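You operate a simulated robot arm through the tools that you are given. There is no shell and no other tool.

The job below is to be done with a simulated robot arm. You get a single attempt, and the scene is never put back.

JOB
Fill the rinse tank to its line and pump in 2 shots of gear rinse.
Fine: close the rinse drain valve first; leave it and the water valve closed.
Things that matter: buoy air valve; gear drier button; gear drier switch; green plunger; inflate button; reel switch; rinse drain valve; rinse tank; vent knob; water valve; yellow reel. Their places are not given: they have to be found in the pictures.

The check looks at the end state, three seconds after you hand in, the way a careful person would. Anything else that was tipped, shoved, dropped, spilled or broken makes it a failure.

ROBOT AND FRAMES
A 7-joint arm with a fingered hand, fixed in place. Base frame: the origin is at the foot of the arm, x ahead of it, y to its left, z up. Units: cm, degrees, N and s.
With the tool pointing down near the work surface it reaches from about 36 to 84 cm from the base axis. Its first joint turns from -115.0 to 115.0 degrees. Payload 5 kg.
The TCP is the grasp point between the finger pads, 3.2 cm short of the fingertips. In the tool frame z runs along the fingers and y along their closing line. Largest opening 16 cm; the body of the gripper starts 8.9 cm behind the TCP. The gripper is a hand of 4 fingers: y runs from the thumb to the fingers, the wrist lies at [0, 0, -26.7] in the tool frame, and closing takes about 1.5 s.
Orientation is that of the tool frame in the base frame, as [roll, pitch, yaw] about the fixed x, y, z axes, in that order (R = Rz(yaw) Ry(pitch) Rx(roll)). With the fingers straight down and closing along the base's y, the tool's x points along the base's -x, its y along +y and its z along -z.

CONTROLS
- The arm moves only by the tool step_arm. Its argument "increments" is one flat list of numbers, 7 for each row, row after row: the gripper command, from -1 (fully open) to 1 (shut), values between in proportion, then the shift along the tool's x, y, z in units of 25 mm (1.0 is 25 mm), then the turn, a rotation vector about the tool's x, y, z in units of 6 degrees (1.0 is 6 degrees). In form: [gripper, x, y, z, wx, wy, wz, gripper, x, y, z, wx, wy, wz, ...]. A call has 1 to 20 rows; each row shifts and turns the commanded pose from where the row before left it, along the tool's axes as they then stand. A call with a number of a shift or a turn outside -1 to 1 is refused whole. Each row takes 0.2 s and may step no farther than 5 cm and 8.6 degrees from the row before; otherwise, or with a gripper value out of range, the whole call is refused. A pose out of reach is approached as far as the arm can. The call stops where the force on the tool passes 50 N (or 10 N more than at its start, if that is more) or the arm is blocked; 0.2 s more then pass. The fingers move at their own pace (about 10.8 cm/s each) and stop on an object; they squeeze with about 31 N. The grip force told is the motor's: it shows also when the fingers shut on nothing. Time passes only in rows, and 0.2 s behind the last, so rows that do not move let the fingers close. It gives the time, the measured TCP pose, the force on the tool (base axes), the opening and the grip force at its end, in the units of the frame above (readings bear some noise), with the torque about the TCP (base axes, N m) and any sound that the robot's microphone picked up, and new pictures: "views" is both (left out), scene, wrist or none.
- Cameras (640 x 400 px; columns grow to the right, rows downward): "scene" is fixed at [39.97, 65.21, 152.18]; the picture's right is [-1.00, 0.10, 0.00], its down [0.04, 0.42, -0.91] and it looks along [-0.09, -0.90, -0.42] (base axes); focal length 350 px, centre (320, 200). "wrist" rides on the gripper at [8, -0.4, -11.4] in the tool frame; the picture's right is [0.05, 1.00, 0.00], its down [-0.82, 0.04, -0.58] and it looks along [-0.58, 0.03, 0.82] (tool axes); focal length 265 px, centre (320, 200).
- move_column(by): slides the trunk up (or, below 0, down) by that many cm; the arm rides with it, the base frame stays. It gives what a move gives, with no picture.
- hand_shape(shape): the hand has 4 fingers and takes this shape, open, in about a second: jaw (thumb against the fingers, like two jaws); tri (thumb and two fingers); tip (a fingertip pinch); poke (one finger out to press); point (the index stretched); flat (the hand flat); cup (the hand cupped); fist (a fist). The gripper value then closes the fingers along that shape, each until it touches; the sizes above hold for jaw. It gives what a move gives, with no picture.
- locate(camera, pixels): there is no depth. For up to 12 entries [column, row, z] of the newest picture of that camera ("zoom" is the newest enlarged one), the place [x, y] in the base frame at which the ray of that pixel passes the height z, good to about 0.2 cm. No time passes.
- inspect(camera, box): a new picture of the part [left, top, right, bottom] of that camera's present view, enlarged. No time passes.
- finish_job(): hands the job in; it is judged then, once.

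Leave the gripper open and the arm clear of the work at the hand-in unless told otherwise.

The tools are called after "Emit:" as name(argument=value, ...) on one line, values as JSON. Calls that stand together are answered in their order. step_arm: Moves the arm, as the interface text tells. Its arguments: {"type":"object","properties":{"increments":{"type":"array","items":{"type":"number"}},"views":{"type":"string","enum":["both","scene","wrist","none"]}},"required":["increments"]} The other tools are called the same way: move_column (by) slides the trunk up or down; hand_shape (shape) gives the hand a shape; locate (camera, pixels) gives the place at which the rays of pixels pass given heights; inspect (camera, box) takes an enlarged picture of a part of a camera's view; finish_job () hands the job in.

At the start:

```text
time_s: 0.0
position: [28.19, -46.69, 132.43]
tcp_rot: [179.9, 0.0, -179.9]
force: [0.3, -0.7, -0.6]
torque: [-0.01, 0.03, -0.02]
width: 15.98
finger_force: 0.1
shape: jaw
trunk travel left (down, up): [-90.0, 9.0]
```

scene: 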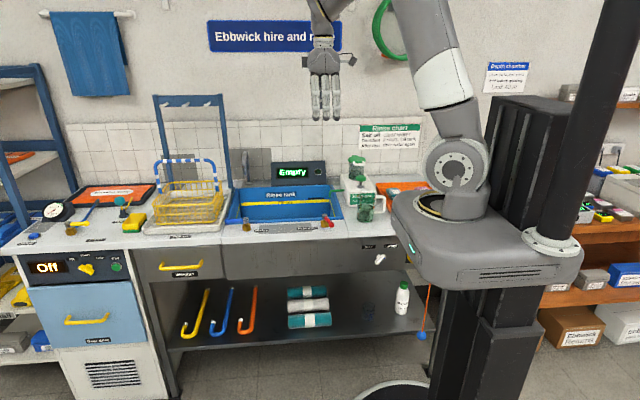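
wrist: 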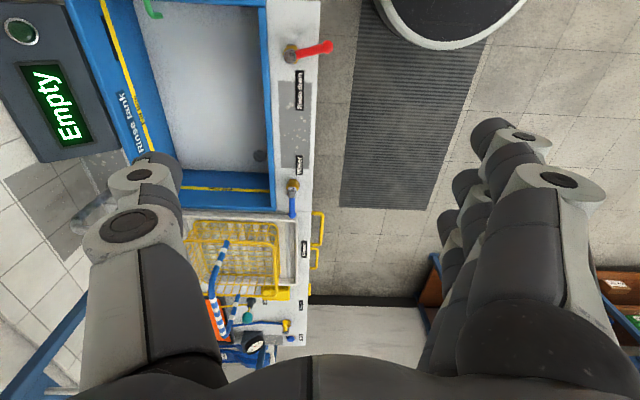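

I see a tank in the middle with a red lever on the right (label "Rinse drain"?) and a blue lever on the left ("Water"?). I'll enlarge several parts first to read the labels.

Emit:
inspect(camera="scene", box=[220, 150, 400, 262])

Emit:
inspect(camera="scene", box=[340, 115, 440, 178])

Emit:
inspect(camera="scene", box=[325, 150, 405, 230])

Emit:
inspect(camera="wrist", box=[180, 0, 360, 220])

Emit:
inspect(camera="scene", box=[0, 170, 200, 295])

```text
3.56 times, centred on (310, 206) of scene
```

zoom: 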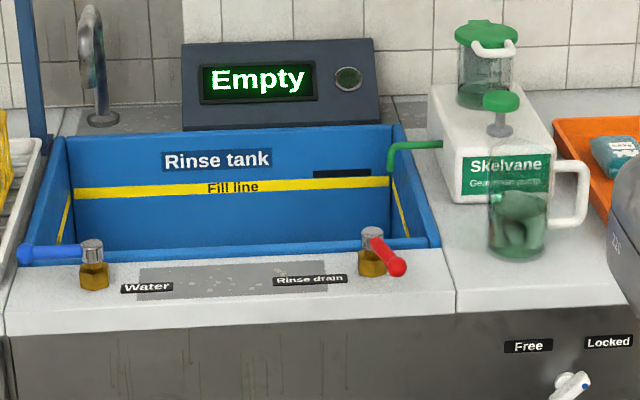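

```text
6.35 times, centred on (390, 146) of scene
```

zoom: 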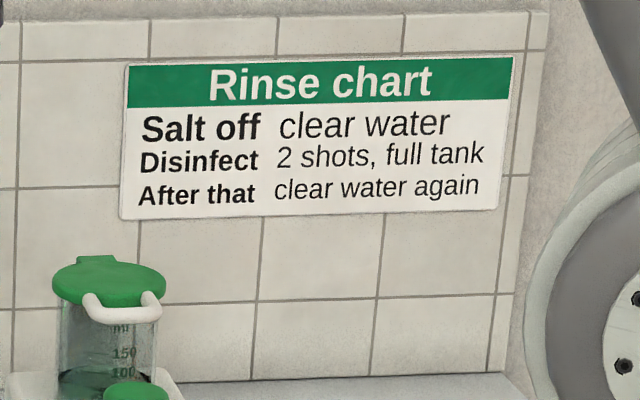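

```text
5.00 times, centred on (365, 190) of scene
```

zoom: 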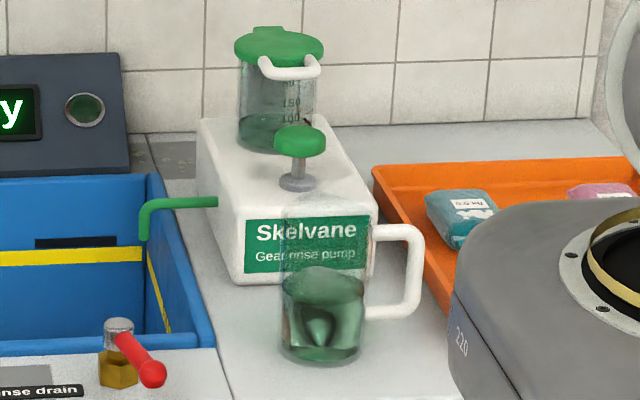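

```text
1.82 times, centred on (270, 110) of wrist
```

zoom: 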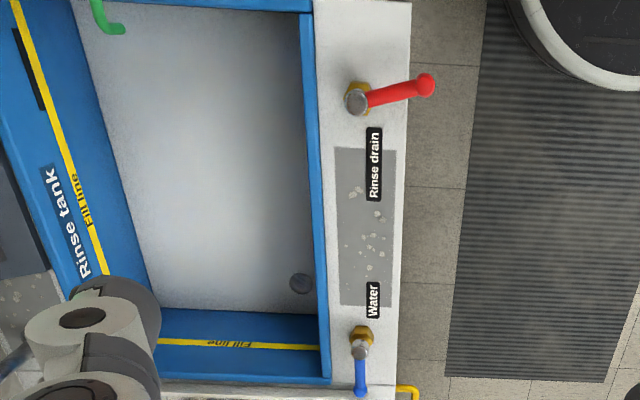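

```text
3.20 times, centred on (100, 232) of scene
```

zoom: 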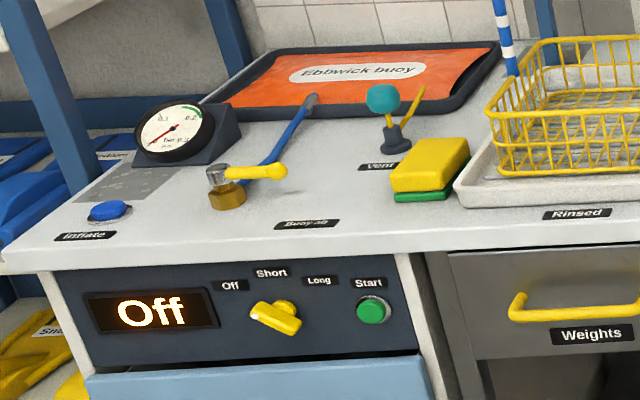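

The drain lever is red and points to the front; the water lever is blue and lies along the bench edge. I'll triangulate key points by locating them in both cameras at several heights: the drain pivot is scene (324.6,216) / wrist (289,55), the water pivot is scene (256.5,219) / wrist (293,184).

Emit:
locate(camera="scene", pixels=[[324.6, 216, 80], [324.6, 216, 85], [324.6, 216, 90], [324.6, 216, 95], [256, 219, 85], [256, 219, 90], [256, 219, 95], [332, 225, 85], [332, 225, 90], [332, 225, 95]])

Emit:
locate(camera="wrist", pixels=[[289.2, 55, 80], [289.2, 55, 85], [289.2, 55, 90], [289.2, 55, 95], [293, 183, 85], [293, 183, 90], [293, 183, 95], [328, 47, 85], [328, 47, 90], [328, 47, 95]])

```text
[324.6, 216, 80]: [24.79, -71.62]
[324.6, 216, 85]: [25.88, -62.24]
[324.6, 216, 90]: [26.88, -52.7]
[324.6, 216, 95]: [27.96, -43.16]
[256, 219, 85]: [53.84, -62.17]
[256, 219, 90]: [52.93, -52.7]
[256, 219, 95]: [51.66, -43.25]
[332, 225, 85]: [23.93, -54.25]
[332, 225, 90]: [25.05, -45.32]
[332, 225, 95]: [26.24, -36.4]
```

```text
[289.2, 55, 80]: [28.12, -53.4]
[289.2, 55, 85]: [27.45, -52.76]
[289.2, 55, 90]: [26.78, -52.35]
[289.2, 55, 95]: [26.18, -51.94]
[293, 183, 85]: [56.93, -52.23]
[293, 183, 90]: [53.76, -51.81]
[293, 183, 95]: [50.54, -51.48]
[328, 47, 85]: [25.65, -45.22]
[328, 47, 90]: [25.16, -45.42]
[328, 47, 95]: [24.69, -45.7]
```

Triangulation agrees: the drain pivot is at about (26.9, -52.6, 90), and its lever tip at about (25.1, -45.3, 90). Next I get the water lever and plunger points, and give the hand the poke shape to see where that finger sits.

Emit:
locate(camera="scene", pixels=[[245.4, 218.6, 85], [245.4, 218.6, 90], [227.1, 220.9, 85], [227.1, 220.9, 90], [361, 178, 95], [361, 178, 100], [361, 178, 105], [359, 186, 95], [366, 220, 84], [366, 220, 86], [337, 233, 85], [247, 231, 85]])

Emit:
locate(camera="wrist", pixels=[[292, 189.7, 85], [292, 189.7, 90], [292.5, 215, 85], [292.5, 215, 90], [153, 8, 90], [153, 8, 95], [313, 180, 84], [303, 170, 84], [270, 100, 85], [270, 100, 90]])

Emit:
hand_shape(shape="poke")

Emit:
step_arm(increments=[-1, 0, 0, 0, 0, 0, 0])

```text
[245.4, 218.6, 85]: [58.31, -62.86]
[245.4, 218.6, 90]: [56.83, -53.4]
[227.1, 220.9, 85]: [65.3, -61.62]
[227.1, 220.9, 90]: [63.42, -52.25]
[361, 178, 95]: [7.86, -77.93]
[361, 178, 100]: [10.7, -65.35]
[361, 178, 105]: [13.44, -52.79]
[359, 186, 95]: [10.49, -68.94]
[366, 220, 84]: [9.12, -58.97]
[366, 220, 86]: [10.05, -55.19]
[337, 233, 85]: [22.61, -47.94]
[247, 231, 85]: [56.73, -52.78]
```

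```text
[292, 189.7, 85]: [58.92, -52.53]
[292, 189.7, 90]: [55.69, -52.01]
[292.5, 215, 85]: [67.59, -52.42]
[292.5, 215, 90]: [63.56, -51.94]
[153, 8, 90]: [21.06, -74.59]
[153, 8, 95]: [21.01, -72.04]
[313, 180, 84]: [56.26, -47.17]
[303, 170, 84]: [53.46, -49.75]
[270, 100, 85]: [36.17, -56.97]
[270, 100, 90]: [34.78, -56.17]
```

```text
time_s: 0.9
position: [28.3, -46.51, 132.46]
tcp_rot: [180.0, 0.1, -180.0]
force: [0.3, 0.0, -0.2]
torque: [0.0, 0.0, 0.01]
width: 0.02
finger_force: 0.1
shape: poke
trunk travel left (down, up): [-90.0, 9.0]
```

```text
time_s: 1.3
position: [28.5, -46.54, 132.62]
tcp_rot: [-180.0, -0.1, -179.9]
force: [0.2, 0.3, 0.6]
torque: [0.03, -0.01, 0.01]
width: 0.02
finger_force: 0.1
shape: poke
trunk travel left (down, up): [-90.0, 9.0]
```

scene: 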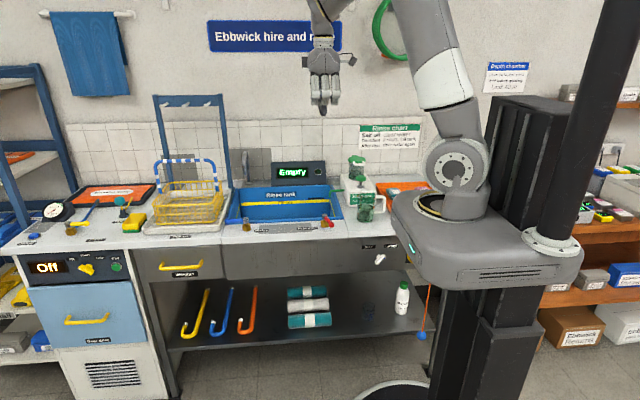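
wrist: 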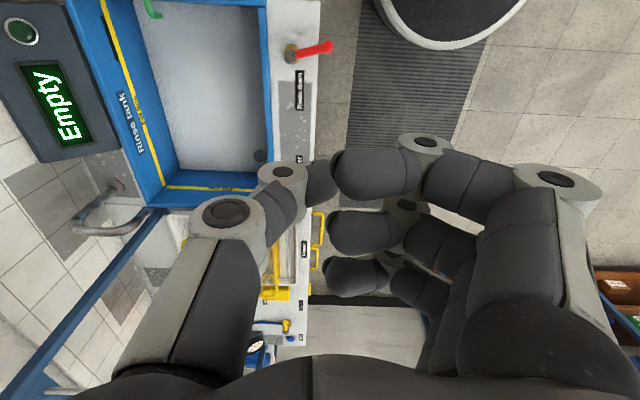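

The hand changed; I'll enlarge it in both views to see where the poking finger's tip lies.

Emit:
inspect(camera="scene", box=[280, 30, 370, 120])

Emit:
inspect(camera="wrist", box=[220, 100, 480, 300])

```text
4.44 times, centred on (325, 75) of scene
```

zoom: 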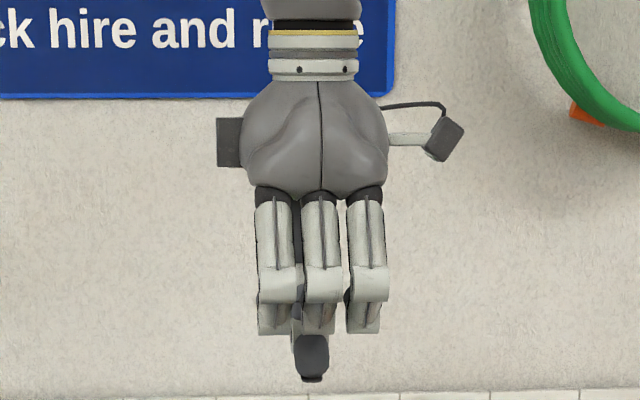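

```text
2.00 times, centred on (350, 200) of wrist
```

zoom: 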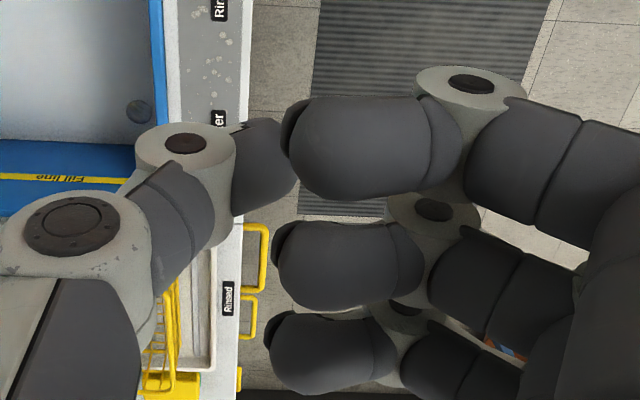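

In the poke shape it's the thumb that reaches down, partly hidden by the curled fingers. I'll look at the "point" shape, which may give a cleaner finger.

Emit:
hand_shape(shape="point")

Emit:
step_arm(increments=[-1, 0, 0, 0, 0, 0, 0])

Emit:
inspect(camera="scene", box=[280, 30, 370, 130])

```text
time_s: 2.2
position: [28.35, -46.67, 132.5]
tcp_rot: [180.0, 0.0, 180.0]
force: [0.0, 0.2, -0.8]
torque: [-0.02, -0.03, -0.03]
width: 15.24
finger_force: 0.2
shape: point
trunk travel left (down, up): [-90.0, 9.0]
```

```text
time_s: 2.6
position: [28.27, -46.54, 132.54]
tcp_rot: [180.0, 0.1, -180.0]
force: [-0.3, -0.6, -0.3]
torque: [0.03, 0.0, -0.01]
width: 15.23
finger_force: 0.1
shape: point
trunk travel left (down, up): [-90.0, 9.0]
```

scene: 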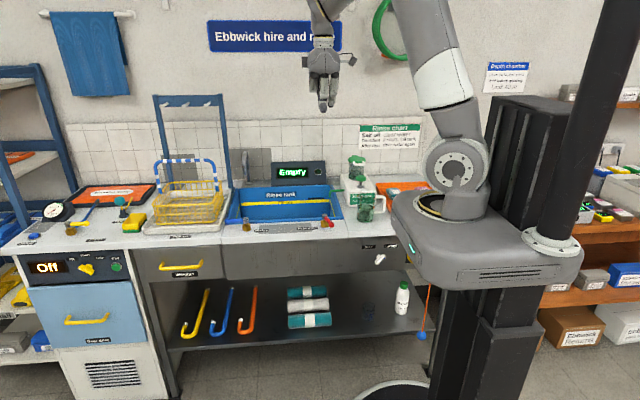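
wrist: 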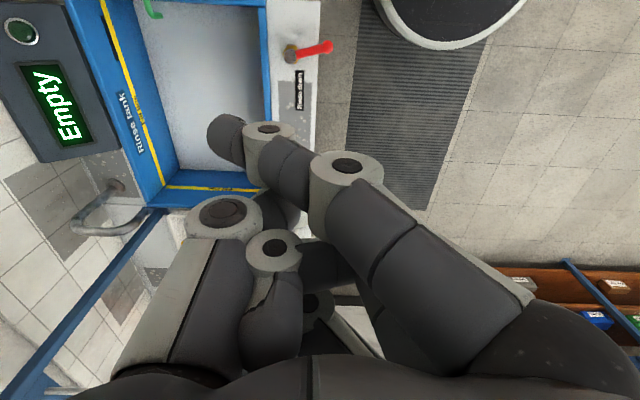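

```text
4.00 times, centred on (325, 80) of scene
```

zoom: 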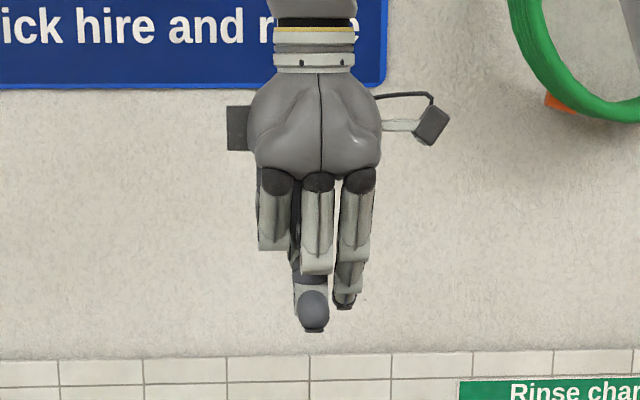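

The index bends across in "point". I'll check the "tip" shape shut, which should give a slim tip at the TCP.

Emit:
hand_shape(shape="tip")

Emit:
step_arm(increments=[1, 0, 0, 0, 0, 0, 0, 1, 0, 0, 0, 0, 0, 0, 1, 0, 0, 0, 0, 0, 0, 1, 0, 0, 0, 0, 0, 0, 1, 0, 0, 0, 0, 0, 0, 1, 0, 0, 0, 0, 0, 0, 1, 0, 0, 0, 0, 0, 0])

Emit:
inspect(camera="scene", box=[280, 30, 370, 130])

```text
time_s: 3.5
position: [28.34, -46.64, 132.52]
tcp_rot: [179.9, -0.1, -180.0]
force: [-0.5, 0.7, 0.5]
torque: [0.0, 0.01, 0.01]
width: 15.98
finger_force: 0.2
shape: tip
trunk travel left (down, up): [-90.0, 9.0]
```

```text
time_s: 5.1
position: [28.33, -46.65, 132.57]
tcp_rot: [-180.0, 0.1, -180.0]
force: [-0.5, -0.6, -0.4]
torque: [0.01, 0.01, -0.05]
width: 0.01
finger_force: 31.4
shape: tip
trunk travel left (down, up): [-90.0, 9.0]
```

scene: 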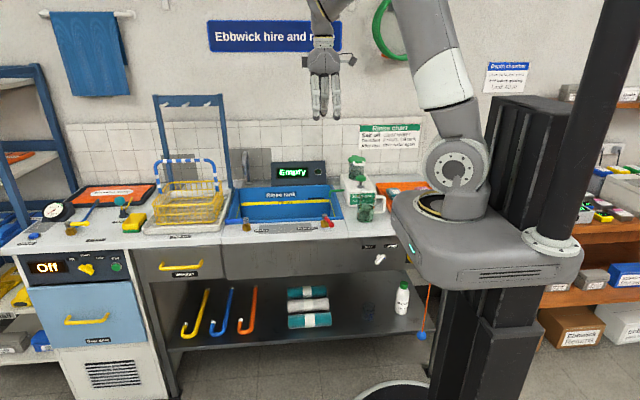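
wrist: 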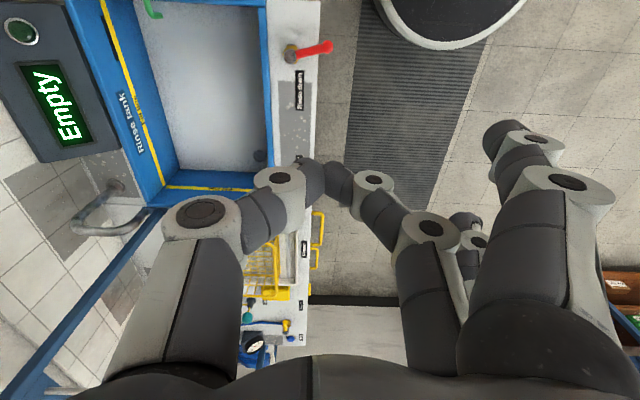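

```text
4.00 times, centred on (325, 80) of scene
```

zoom: 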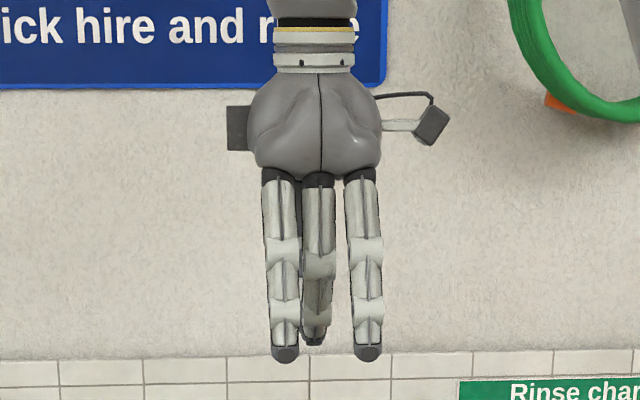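

"Tip" leaves two fingers out, so the shut jaw (thumb against all fingers) is the best pusher. I'll go back to jaw, shut it, and lower about 20 cm to look at the drain valve up close (nothing near there is above z≈92).

Emit:
hand_shape(shape="jaw")

Emit:
step_arm(increments=[1, 0, 0, 0.5, 0, 0, 0, 1, 0, 0, 1, 0, 0, 0, 1, 0, 0, 1, 0, 0, 0, 1, 0, 0, 1, 0, 0, 0, 1, 0, 0, 1, 0, 0, 0, 1, 0, 0, 1, 0, 0, 0, 1, 0, 0, 1, 0, 0, 0, 1, 0, 0, 0.5, 0, 0, 0])

Emit:
inspect(camera="scene", box=[270, 100, 380, 240])

```text
time_s: 6.0
position: [28.38, -46.51, 132.53]
tcp_rot: [-180.0, 0.0, -180.0]
force: [-0.5, 1.1, -0.2]
torque: [0.0, 0.03, -0.01]
width: 16.0
finger_force: 0.0
shape: jaw
trunk travel left (down, up): [-90.0, 9.0]
```

```text
time_s: 7.8
position: [28.35, -46.51, 115.12]
tcp_rot: [180.0, 0.1, 180.0]
force: [-1.4, -0.5, 0.9]
torque: [0.01, 0.0, -0.03]
width: 0.0
finger_force: 31.0
shape: jaw
trunk travel left (down, up): [-90.0, 9.0]
```

scene: 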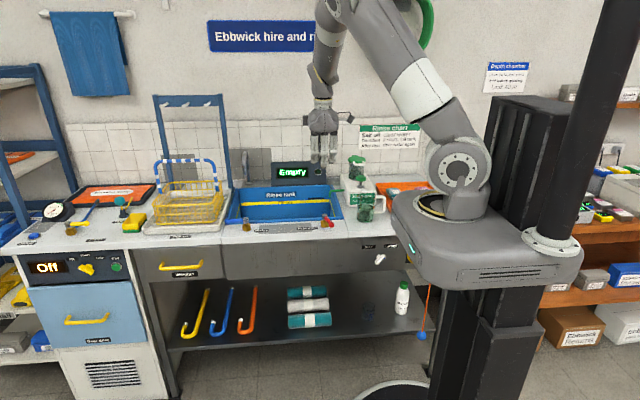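
wrist: 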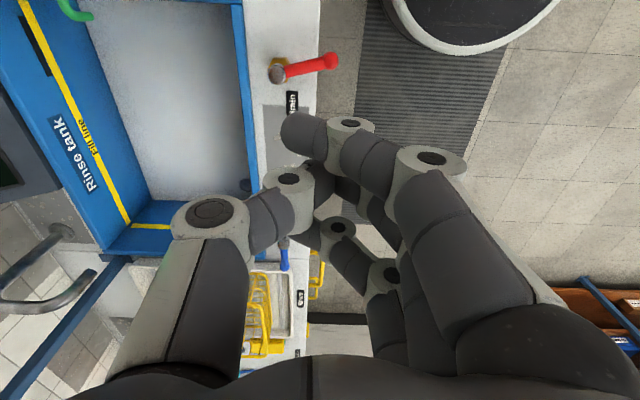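

```text
2.86 times, centred on (325, 170) of scene
```

zoom: 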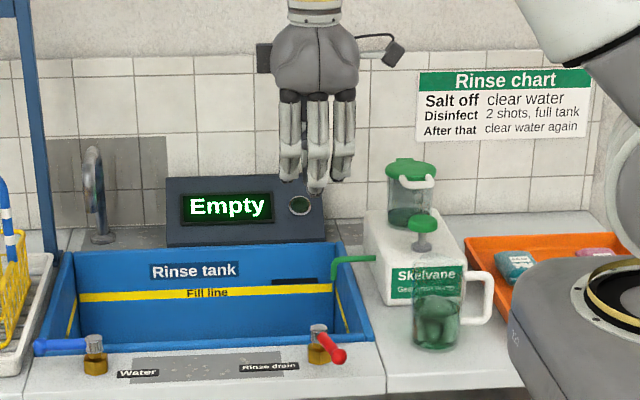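

Closer now. I'll enlarge the drain valve in the wrist view.

Emit:
inspect(camera="wrist", box=[230, 30, 370, 120])

Emit:
inspect(camera="scene", box=[305, 200, 345, 240])

Emit:
inspect(camera="scene", box=[220, 205, 270, 240])

```text
4.44 times, centred on (300, 75) of wrist
```

zoom: 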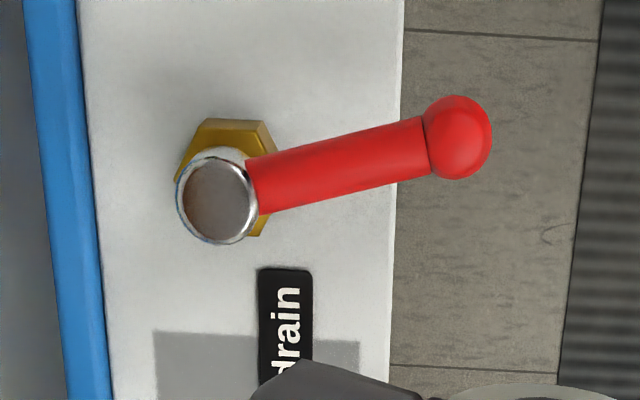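

```text
10.00 times, centred on (325, 220) of scene
```

zoom: 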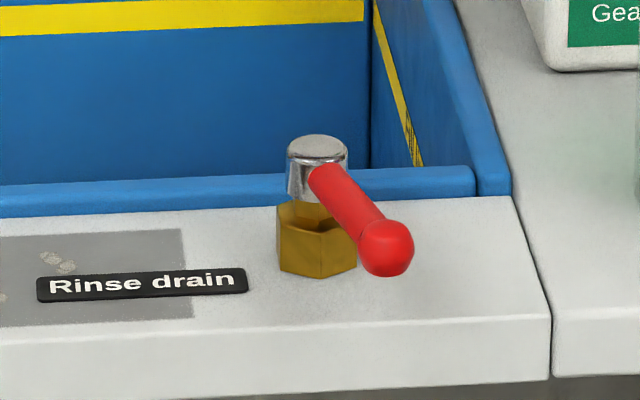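

```text
11.43 times, centred on (245, 222) of scene
```

zoom: 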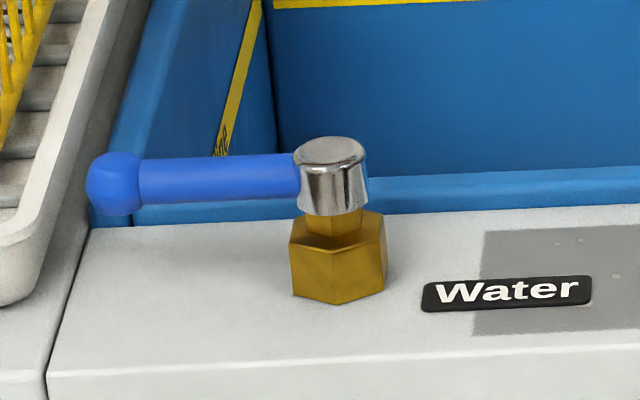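

The drain lever points front, leaning a bit toward -x. I'll refine heights: ball in wrist (331.5,60.8) / scene (331.5,224.7); cap top in wrist (276.8,75) / scene (324.7,215); counter front edge too.

Emit:
locate(camera="wrist", pixels=[[331.5, 60.8, 86], [331.5, 60.8, 88], [331.5, 60.8, 90], [331.5, 60.8, 92], [276.8, 75, 88], [276.8, 75, 90], [276.8, 75, 92], [276.8, 75, 94], [316, 75, 84], [292, 100, 84], [252, 75, 84]])

Emit:
locate(camera="scene", pixels=[[331.5, 224.7, 86], [331.5, 224.7, 88], [331.5, 224.7, 90], [331.5, 224.7, 92], [324.7, 215, 88], [324.7, 215, 90], [324.7, 215, 92], [324.7, 215, 94], [308, 228, 84], [319, 226.5, 84], [325, 232, 84]])

```text
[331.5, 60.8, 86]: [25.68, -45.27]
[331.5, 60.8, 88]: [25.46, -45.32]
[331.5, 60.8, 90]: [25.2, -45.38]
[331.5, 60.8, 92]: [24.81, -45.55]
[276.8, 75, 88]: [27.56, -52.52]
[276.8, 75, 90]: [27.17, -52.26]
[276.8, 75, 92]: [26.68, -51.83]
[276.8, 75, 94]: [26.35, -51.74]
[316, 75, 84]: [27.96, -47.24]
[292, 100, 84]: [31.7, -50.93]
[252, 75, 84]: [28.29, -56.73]
```

```text
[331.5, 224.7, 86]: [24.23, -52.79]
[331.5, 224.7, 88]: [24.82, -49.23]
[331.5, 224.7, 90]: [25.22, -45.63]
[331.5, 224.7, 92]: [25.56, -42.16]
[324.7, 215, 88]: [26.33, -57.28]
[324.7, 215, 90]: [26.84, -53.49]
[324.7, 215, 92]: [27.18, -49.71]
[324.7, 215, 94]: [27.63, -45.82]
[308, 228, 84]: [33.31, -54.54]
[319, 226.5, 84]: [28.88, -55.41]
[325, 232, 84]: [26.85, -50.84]
```

The ball sits at (25.2,-45.5,90), just off the counter edge. I'll put the shut fingers on its +x side (TCP x≈32, y≈-46.3) and come down to about z 98 first.

Emit:
step_arm(increments=[1, -1, 0, 0, 0, 0, 0, 1, -0.46, 0, 0, 0, 0, 0, 1, 0, 0, 1, 0, 0, 0, 1, 0, 0, 1, 0, 0, 0, 1, 0, 0, 1, 0, 0, 0, 1, 0, 0, 1, 0, 0, 0, 1, 0, 0, 1, 0, 0, 0, 1, 0, 0, 1, 0, 0, 0, 1, 0, 0, 1, 0, 0, 0, 1, 0, 0, 0, 0, 0, 0])

Emit:
inspect(camera="scene", box=[270, 150, 370, 250])

```text
time_s: 10.0
position: [31.8, -46.58, 97.46]
tcp_rot: [180.0, 0.0, -179.8]
force: [0.2, -0.1, 0.1]
torque: [-0.01, -0.02, -0.02]
width: 0.03
finger_force: 31.3
shape: jaw
trunk travel left (down, up): [-90.0, 9.0]
```

scene: 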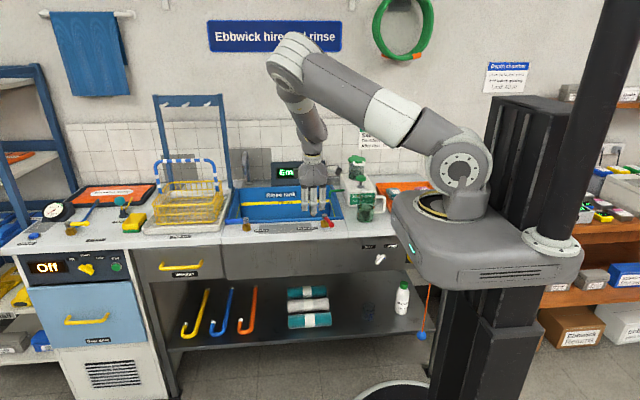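
wrist: 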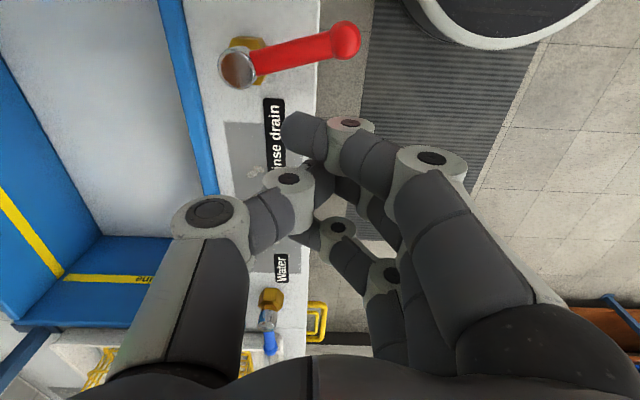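

```text
4.00 times, centred on (320, 200) of scene
```

zoom: 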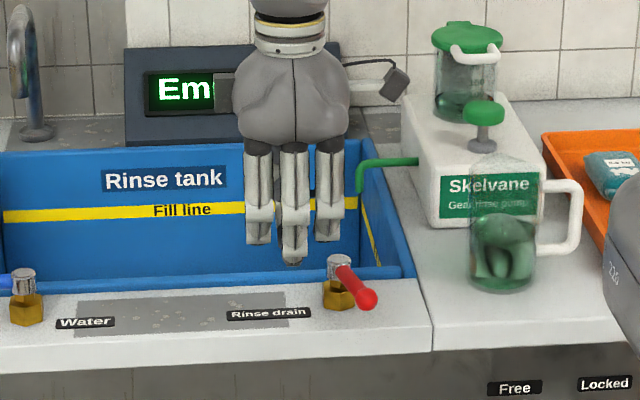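

Clearance in x is only about a centimetre, so I'll shift 1 cm more to +x and 0.5 cm to +y, then go down 6 cm to TCP z≈91.5 so the outer fingertip reaches the lever height.

Emit:
step_arm(increments=[1, -0.5, 0.3, 0, 0, 0, 0, 1, 0, 0, 0.8, 0, 0, 0, 1, 0, 0, 0.8, 0, 0, 0, 1, 0, 0, 0.8, 0, 0, 0, 1, 0, 0, 0, 0, 0, 0])

Emit:
inspect(camera="scene", box=[290, 180, 350, 240])

Emit:
inspect(camera="wrist", box=[200, 0, 400, 200])

```text
time_s: 11.2
position: [33.18, -45.74, 91.54]
tcp_rot: [-180.0, -0.1, -179.9]
force: [-0.7, 0.9, 0.8]
torque: [-0.03, 0.03, -0.01]
width: 0.0
finger_force: 30.9
shape: jaw
trunk travel left (down, up): [-90.0, 9.0]
```

scene: 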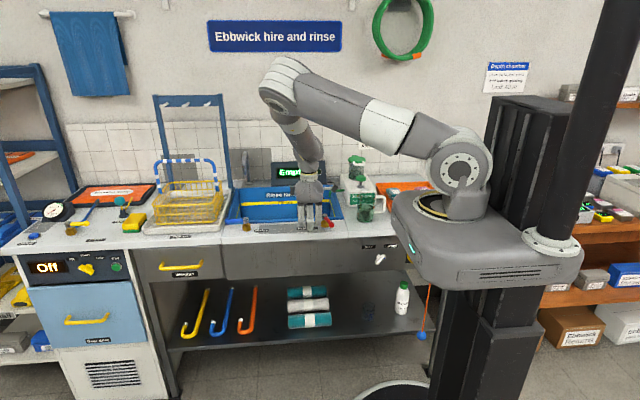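
wrist: 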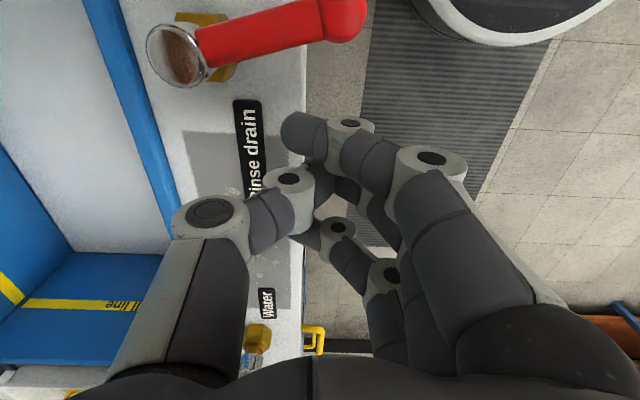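

```text
6.67 times, centred on (320, 210) of scene
```

zoom: 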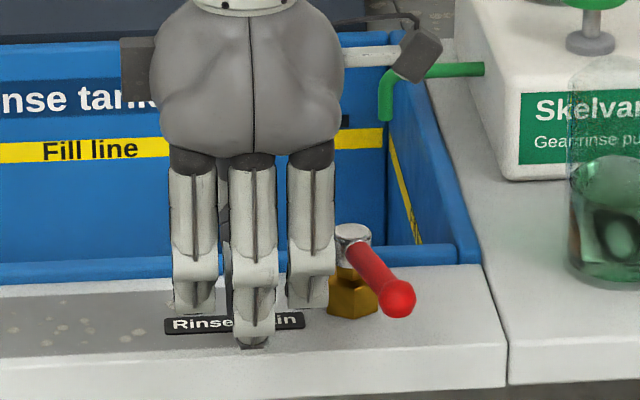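

```text
2.00 times, centred on (300, 100) of wrist
```

zoom: 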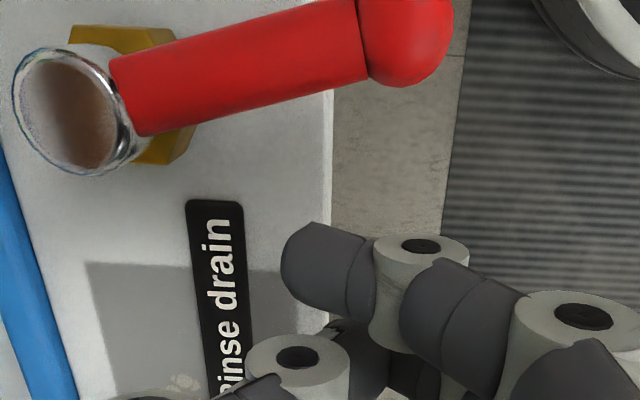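

The index (outermost -x finger) is level with the lever. I'll now push gently toward -x (tool +x), 6 cm in small steps, watching force.

Emit:
step_arm(increments=[1, 0.4, 0, 0, 0, 0, 0, 1, 0.4, 0, 0, 0, 0, 0, 1, 0.4, 0, 0, 0, 0, 0, 1, 0.4, 0, 0, 0, 0, 0, 1, 0.4, 0, 0, 0, 0, 0, 1, 0.4, 0, 0, 0, 0, 0])

Emit:
inspect(camera="wrist", box=[150, 0, 400, 200])

Emit:
inspect(camera="scene", box=[290, 180, 350, 240])

```text
time_s: 12.6
position: [27.27, -45.82, 91.51]
tcp_rot: [180.0, 0.0, -179.9]
force: [1.0, 0.2, 0.6]
torque: [0.03, -0.01, -0.01]
width: 0.02
finger_force: 31.3
shape: jaw
trunk travel left (down, up): [-90.0, 9.0]
```

scene: 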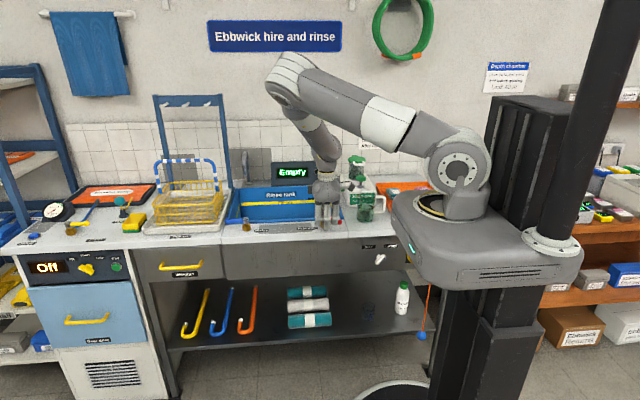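
wrist: 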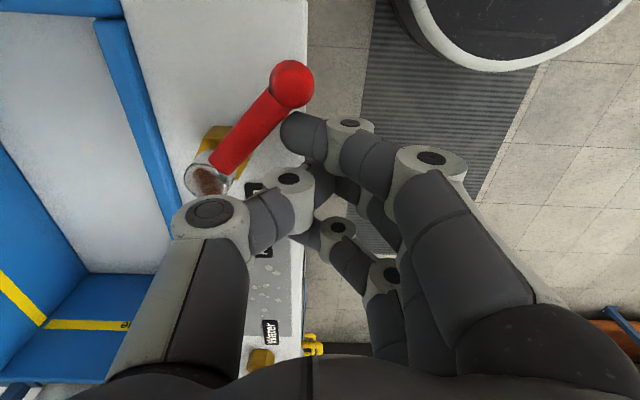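

```text
2.00 times, centred on (275, 100) of wrist
```

zoom: 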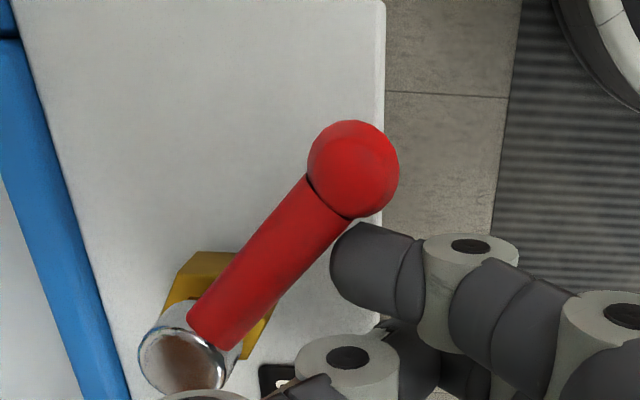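

```text
6.67 times, centred on (320, 210) of scene
```

zoom: 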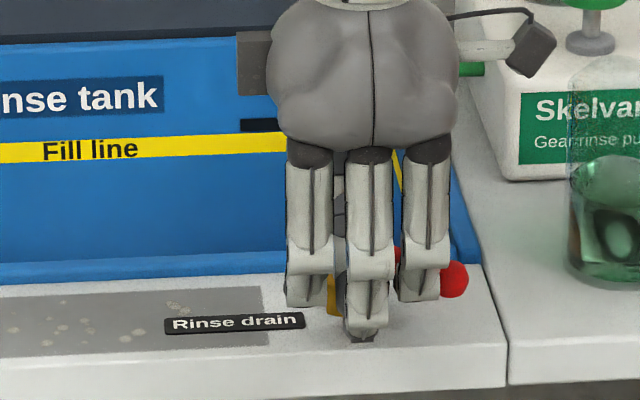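

The lever swings freely toward -x (about a third of the way). I continue along the arc: -x by 3 cm while moving to -y, in small steps.

Emit:
step_arm(increments=[1, 0.4, -0.1, 0, 0, 0, 0, 1, 0.4, -0.1, 0, 0, 0, 0, 1, 0.3, -0.2, 0, 0, 0, 0, 1, 0, -0.2, 0, 0, 0, 0, 1, 0, -0.2, 0, 0, 0, 0])

Emit:
inspect(camera="wrist", box=[150, 0, 400, 200])

Emit:
inspect(camera="scene", box=[290, 180, 390, 240])

```text
time_s: 13.8
position: [24.31, -47.85, 91.62]
tcp_rot: [179.9, 0.0, -180.0]
force: [-1.3, 0.9, -0.6]
torque: [0.01, 0.01, -0.06]
width: 0.01
finger_force: 31.0
shape: jaw
trunk travel left (down, up): [-90.0, 9.0]
```

scene: 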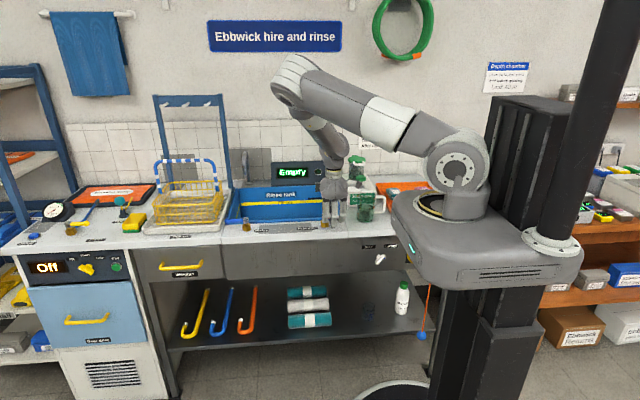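
wrist: 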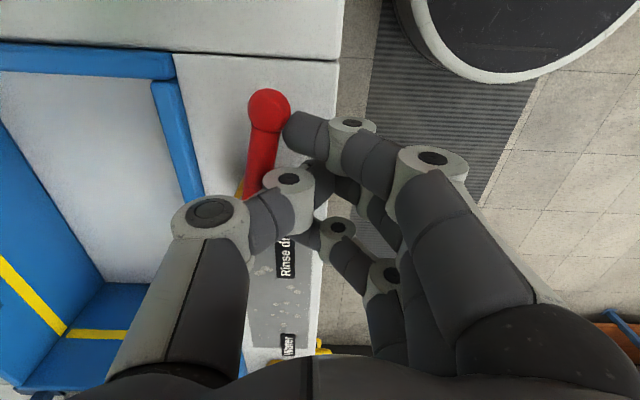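

```text
2.00 times, centred on (275, 100) of wrist
```

zoom: 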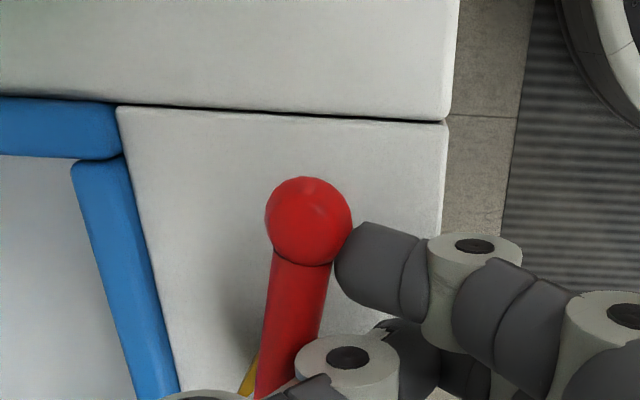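

```text
6.40 times, centred on (340, 210) of scene
```

zoom: 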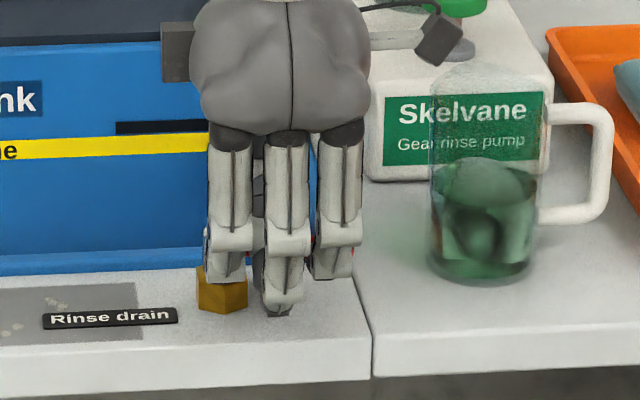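

The lever is around 165° now and is nearly along the bench. I push further to -y in small steps until I meet a stop.

Emit:
step_arm(increments=[1, 0, -0.15, 0, 0, 0, 0, 1, 0, -0.15, 0, 0, 0, 0, 1, 0, -0.15, 0, 0, 0, 0, 1, 0, -0.15, 0, 0, 0, 0])

Emit:
inspect(camera="wrist", box=[150, 0, 400, 200])

```text
time_s: 14.8
position: [24.41, -49.24, 91.48]
tcp_rot: [-179.9, -0.1, -179.9]
force: [-0.8, 8.9, 5.4]
torque: [-0.03, 0.02, -0.09]
width: 0.0
finger_force: 30.7
shape: jaw
trunk travel left (down, up): [-90.0, 9.0]
```

scene: 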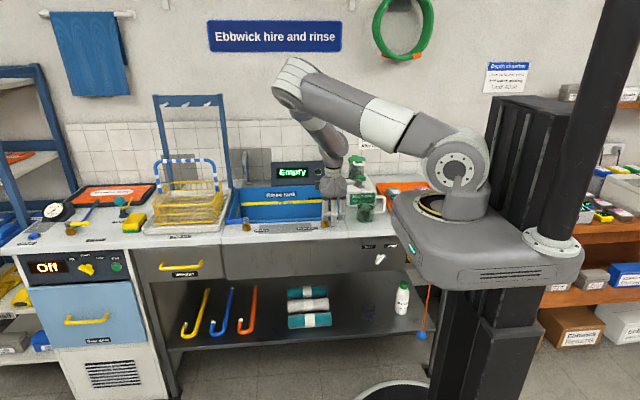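
wrist: 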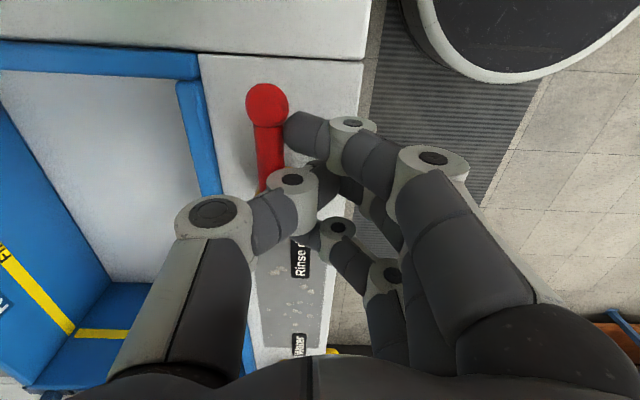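

```text
2.00 times, centred on (275, 100) of wrist
```

zoom: 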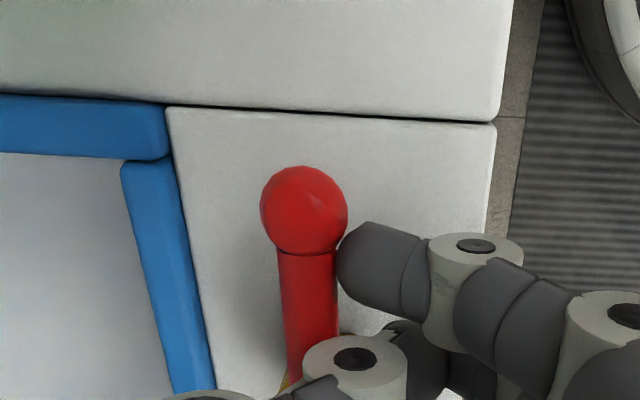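

Force rose to about 9 N with the lever lying along the bench: looks like the closed stop. One more small push confirms.

Emit:
step_arm(increments=[1, 0, -0.12, 0, 0, 0, 0, 1, 0, -0.1, 0, 0, 0, 0])

Emit:
inspect(camera="wrist", box=[150, 0, 400, 200])

```text
time_s: 15.4
position: [24.4, -49.65, 91.62]
tcp_rot: [180.0, 0.0, 179.9]
force: [-1.1, 16.8, 7.1]
torque: [0.1, 0.09, -0.12]
width: 0.01
finger_force: 31.2
shape: jaw
trunk travel left (down, up): [-90.0, 9.0]
```

scene: 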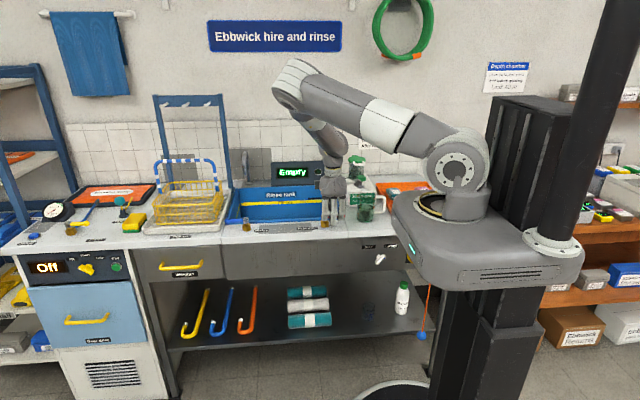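
wrist: 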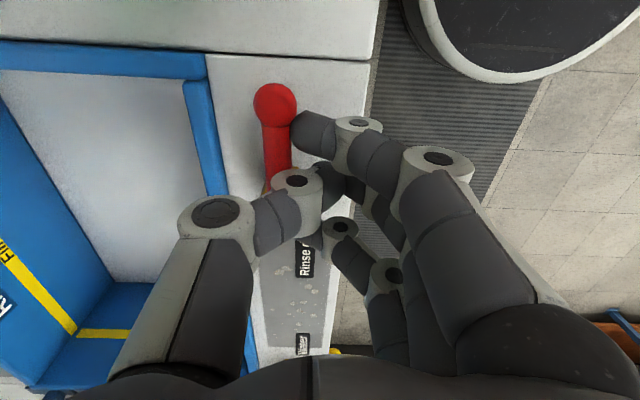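

```text
2.00 times, centred on (275, 100) of wrist
```

zoom: 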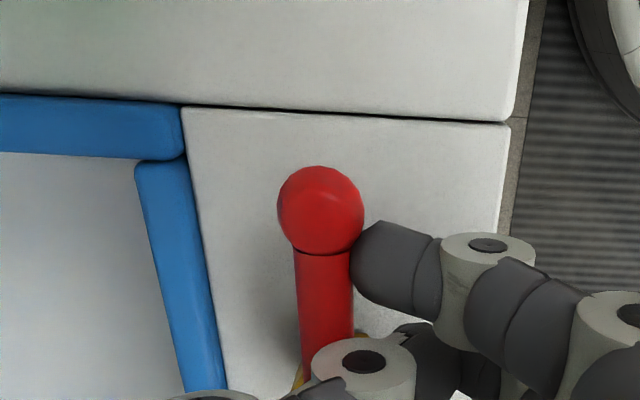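

The force climbs to 17 N with no lever motion, so the drain is at its closed stop. I retreat to +y, then up, and look at the water valve.

Emit:
step_arm(increments=[1, 0, 0.6, 0, 0, 0, 0, 1, 0, 0.8, 0, 0, 0, 0, 1, 0, 0.3, -0.5, 0, 0, 0, 1, 0, 0, -1, 0, 0, 0, 1, 0, 0, -1, 0, 0, 0, 1, -0.6, 0, -1, 0, 0, 0, 1, -1, 0, -1, 0, 0, 0, 1, -1, 0, -1, 0, 0, 0, 1, -1, 0, 0, 0, 0, 0, 1, -1, 0, 0, 0, 0, 0, 1, -1, 0, 0, 0, 0, 0, 1, -1, 0, 0, 0, 0, 0, -1, -1, 0, 0, 0, 0, 0, -1, 0, 0, 0, 0, 0, 0])

Emit:
inspect(camera="scene", box=[300, 180, 380, 240])

Emit:
inspect(camera="scene", box=[190, 150, 350, 250])

```text
time_s: 18.4
position: [43.49, -45.87, 105.43]
tcp_rot: [-180.0, -0.1, -179.9]
force: [-0.9, -1.1, -0.1]
torque: [0.0, -0.01, 0.02]
width: 15.99
finger_force: 0.2
shape: jaw
trunk travel left (down, up): [-90.0, 9.0]
```

scene: 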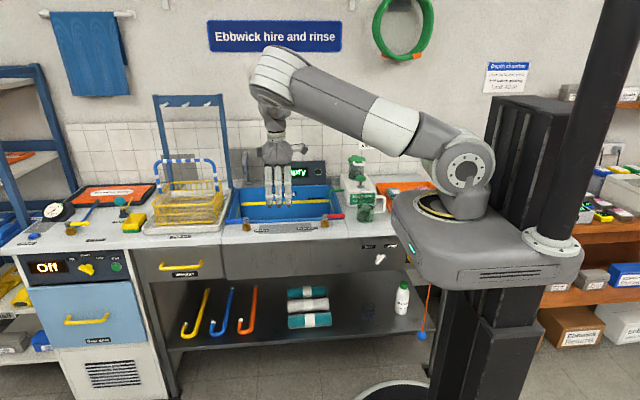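
wrist: 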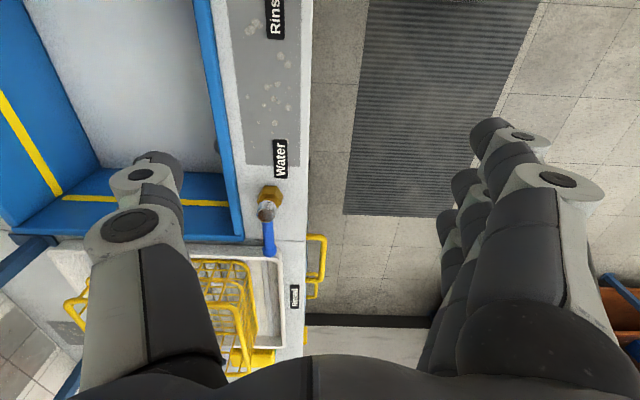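

```text
6.67 times, centred on (340, 210) of scene
```

zoom: 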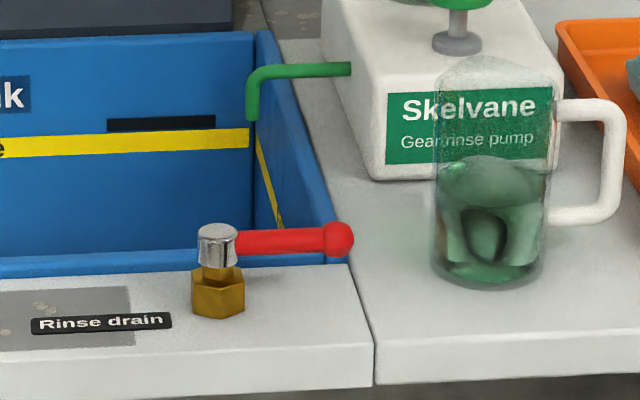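

```text
4.00 times, centred on (270, 200) of scene
```

zoom: 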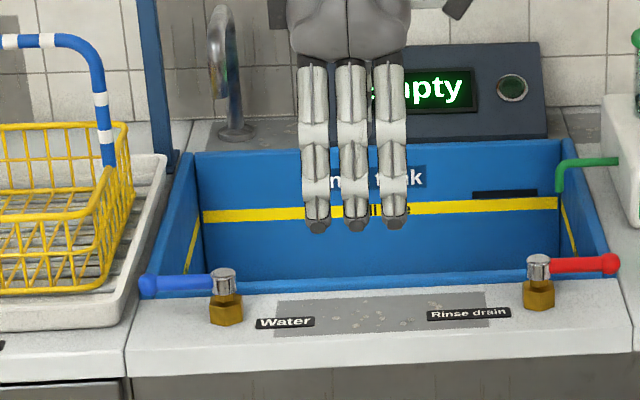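

The drain lever (red) now lies along the bench, mirror image of the closed water lever. I locate the blue ball and pivot precisely: wrist ball (269,250), cap (266,210); scene ball (227,221.5), cap (245.8,219).

Emit:
locate(camera="wrist", pixels=[[269, 248, 90], [269, 248, 91], [266, 212, 90], [266, 212, 91], [283, 255, 86], [283, 255, 88], [242, 237, 86], [242, 237, 88], [244, 242, 88]])

Emit:
locate(camera="scene", pixels=[[227, 221.5, 90], [227, 221.5, 91], [245.8, 219, 90], [245.8, 219, 91], [361, 178, 100], [361, 178, 102]])

Emit:
inspect(camera="wrist", box=[200, 150, 340, 300])

```text
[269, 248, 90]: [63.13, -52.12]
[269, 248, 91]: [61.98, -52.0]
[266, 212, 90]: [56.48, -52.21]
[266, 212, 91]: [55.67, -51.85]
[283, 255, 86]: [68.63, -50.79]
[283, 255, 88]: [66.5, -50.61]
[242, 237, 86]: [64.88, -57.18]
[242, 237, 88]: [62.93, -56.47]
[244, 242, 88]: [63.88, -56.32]
```

```text
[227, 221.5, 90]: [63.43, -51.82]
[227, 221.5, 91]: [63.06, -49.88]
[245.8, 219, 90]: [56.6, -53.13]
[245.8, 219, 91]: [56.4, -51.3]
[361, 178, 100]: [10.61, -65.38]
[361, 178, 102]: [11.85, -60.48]
```

```text
2.67 times, centred on (270, 225) of wrist
```

zoom: 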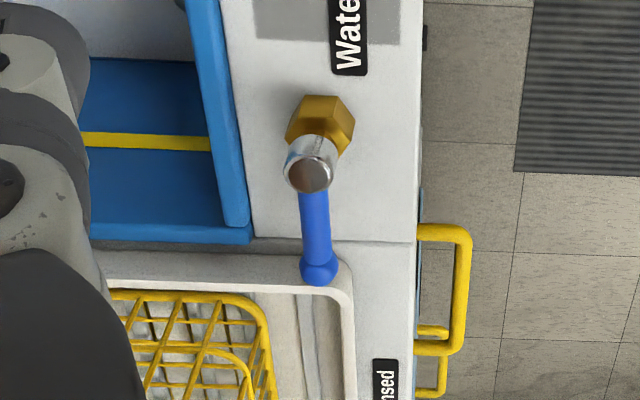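

Pivot (56.5,-52.2), ball (63.3,-52). The drip tray edge lies under the ball, so I'll hook the lever at x≈60 with the thumb from its -y side. First check where the thumb tip is in wrist view (~(163,160)), with tip z≈102.2.

Emit:
locate(camera="wrist", pixels=[[163, 160, 102.2], [163, 160, 103.5], [488, 130, 102.2], [467, 180, 102.2], [452, 222, 102.2], [283, 255, 87], [215, 243, 87]])

Emit:
inspect(camera="wrist", box=[80, 120, 240, 280])

```text
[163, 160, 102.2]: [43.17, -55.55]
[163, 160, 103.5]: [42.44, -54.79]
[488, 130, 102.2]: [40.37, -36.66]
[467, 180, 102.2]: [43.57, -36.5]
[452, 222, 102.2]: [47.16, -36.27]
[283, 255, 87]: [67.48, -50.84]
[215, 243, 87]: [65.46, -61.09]
```

```text
2.50 times, centred on (160, 200) of wrist
```

zoom: 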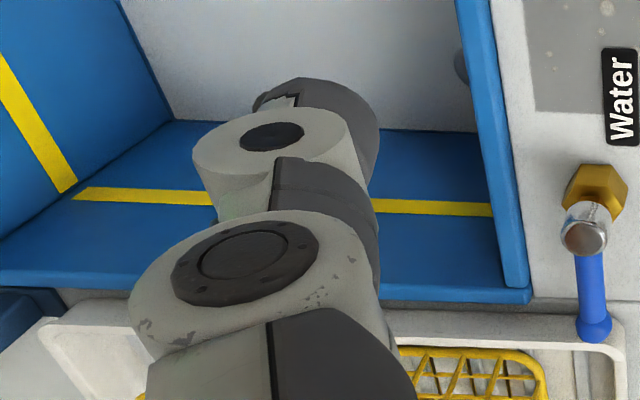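

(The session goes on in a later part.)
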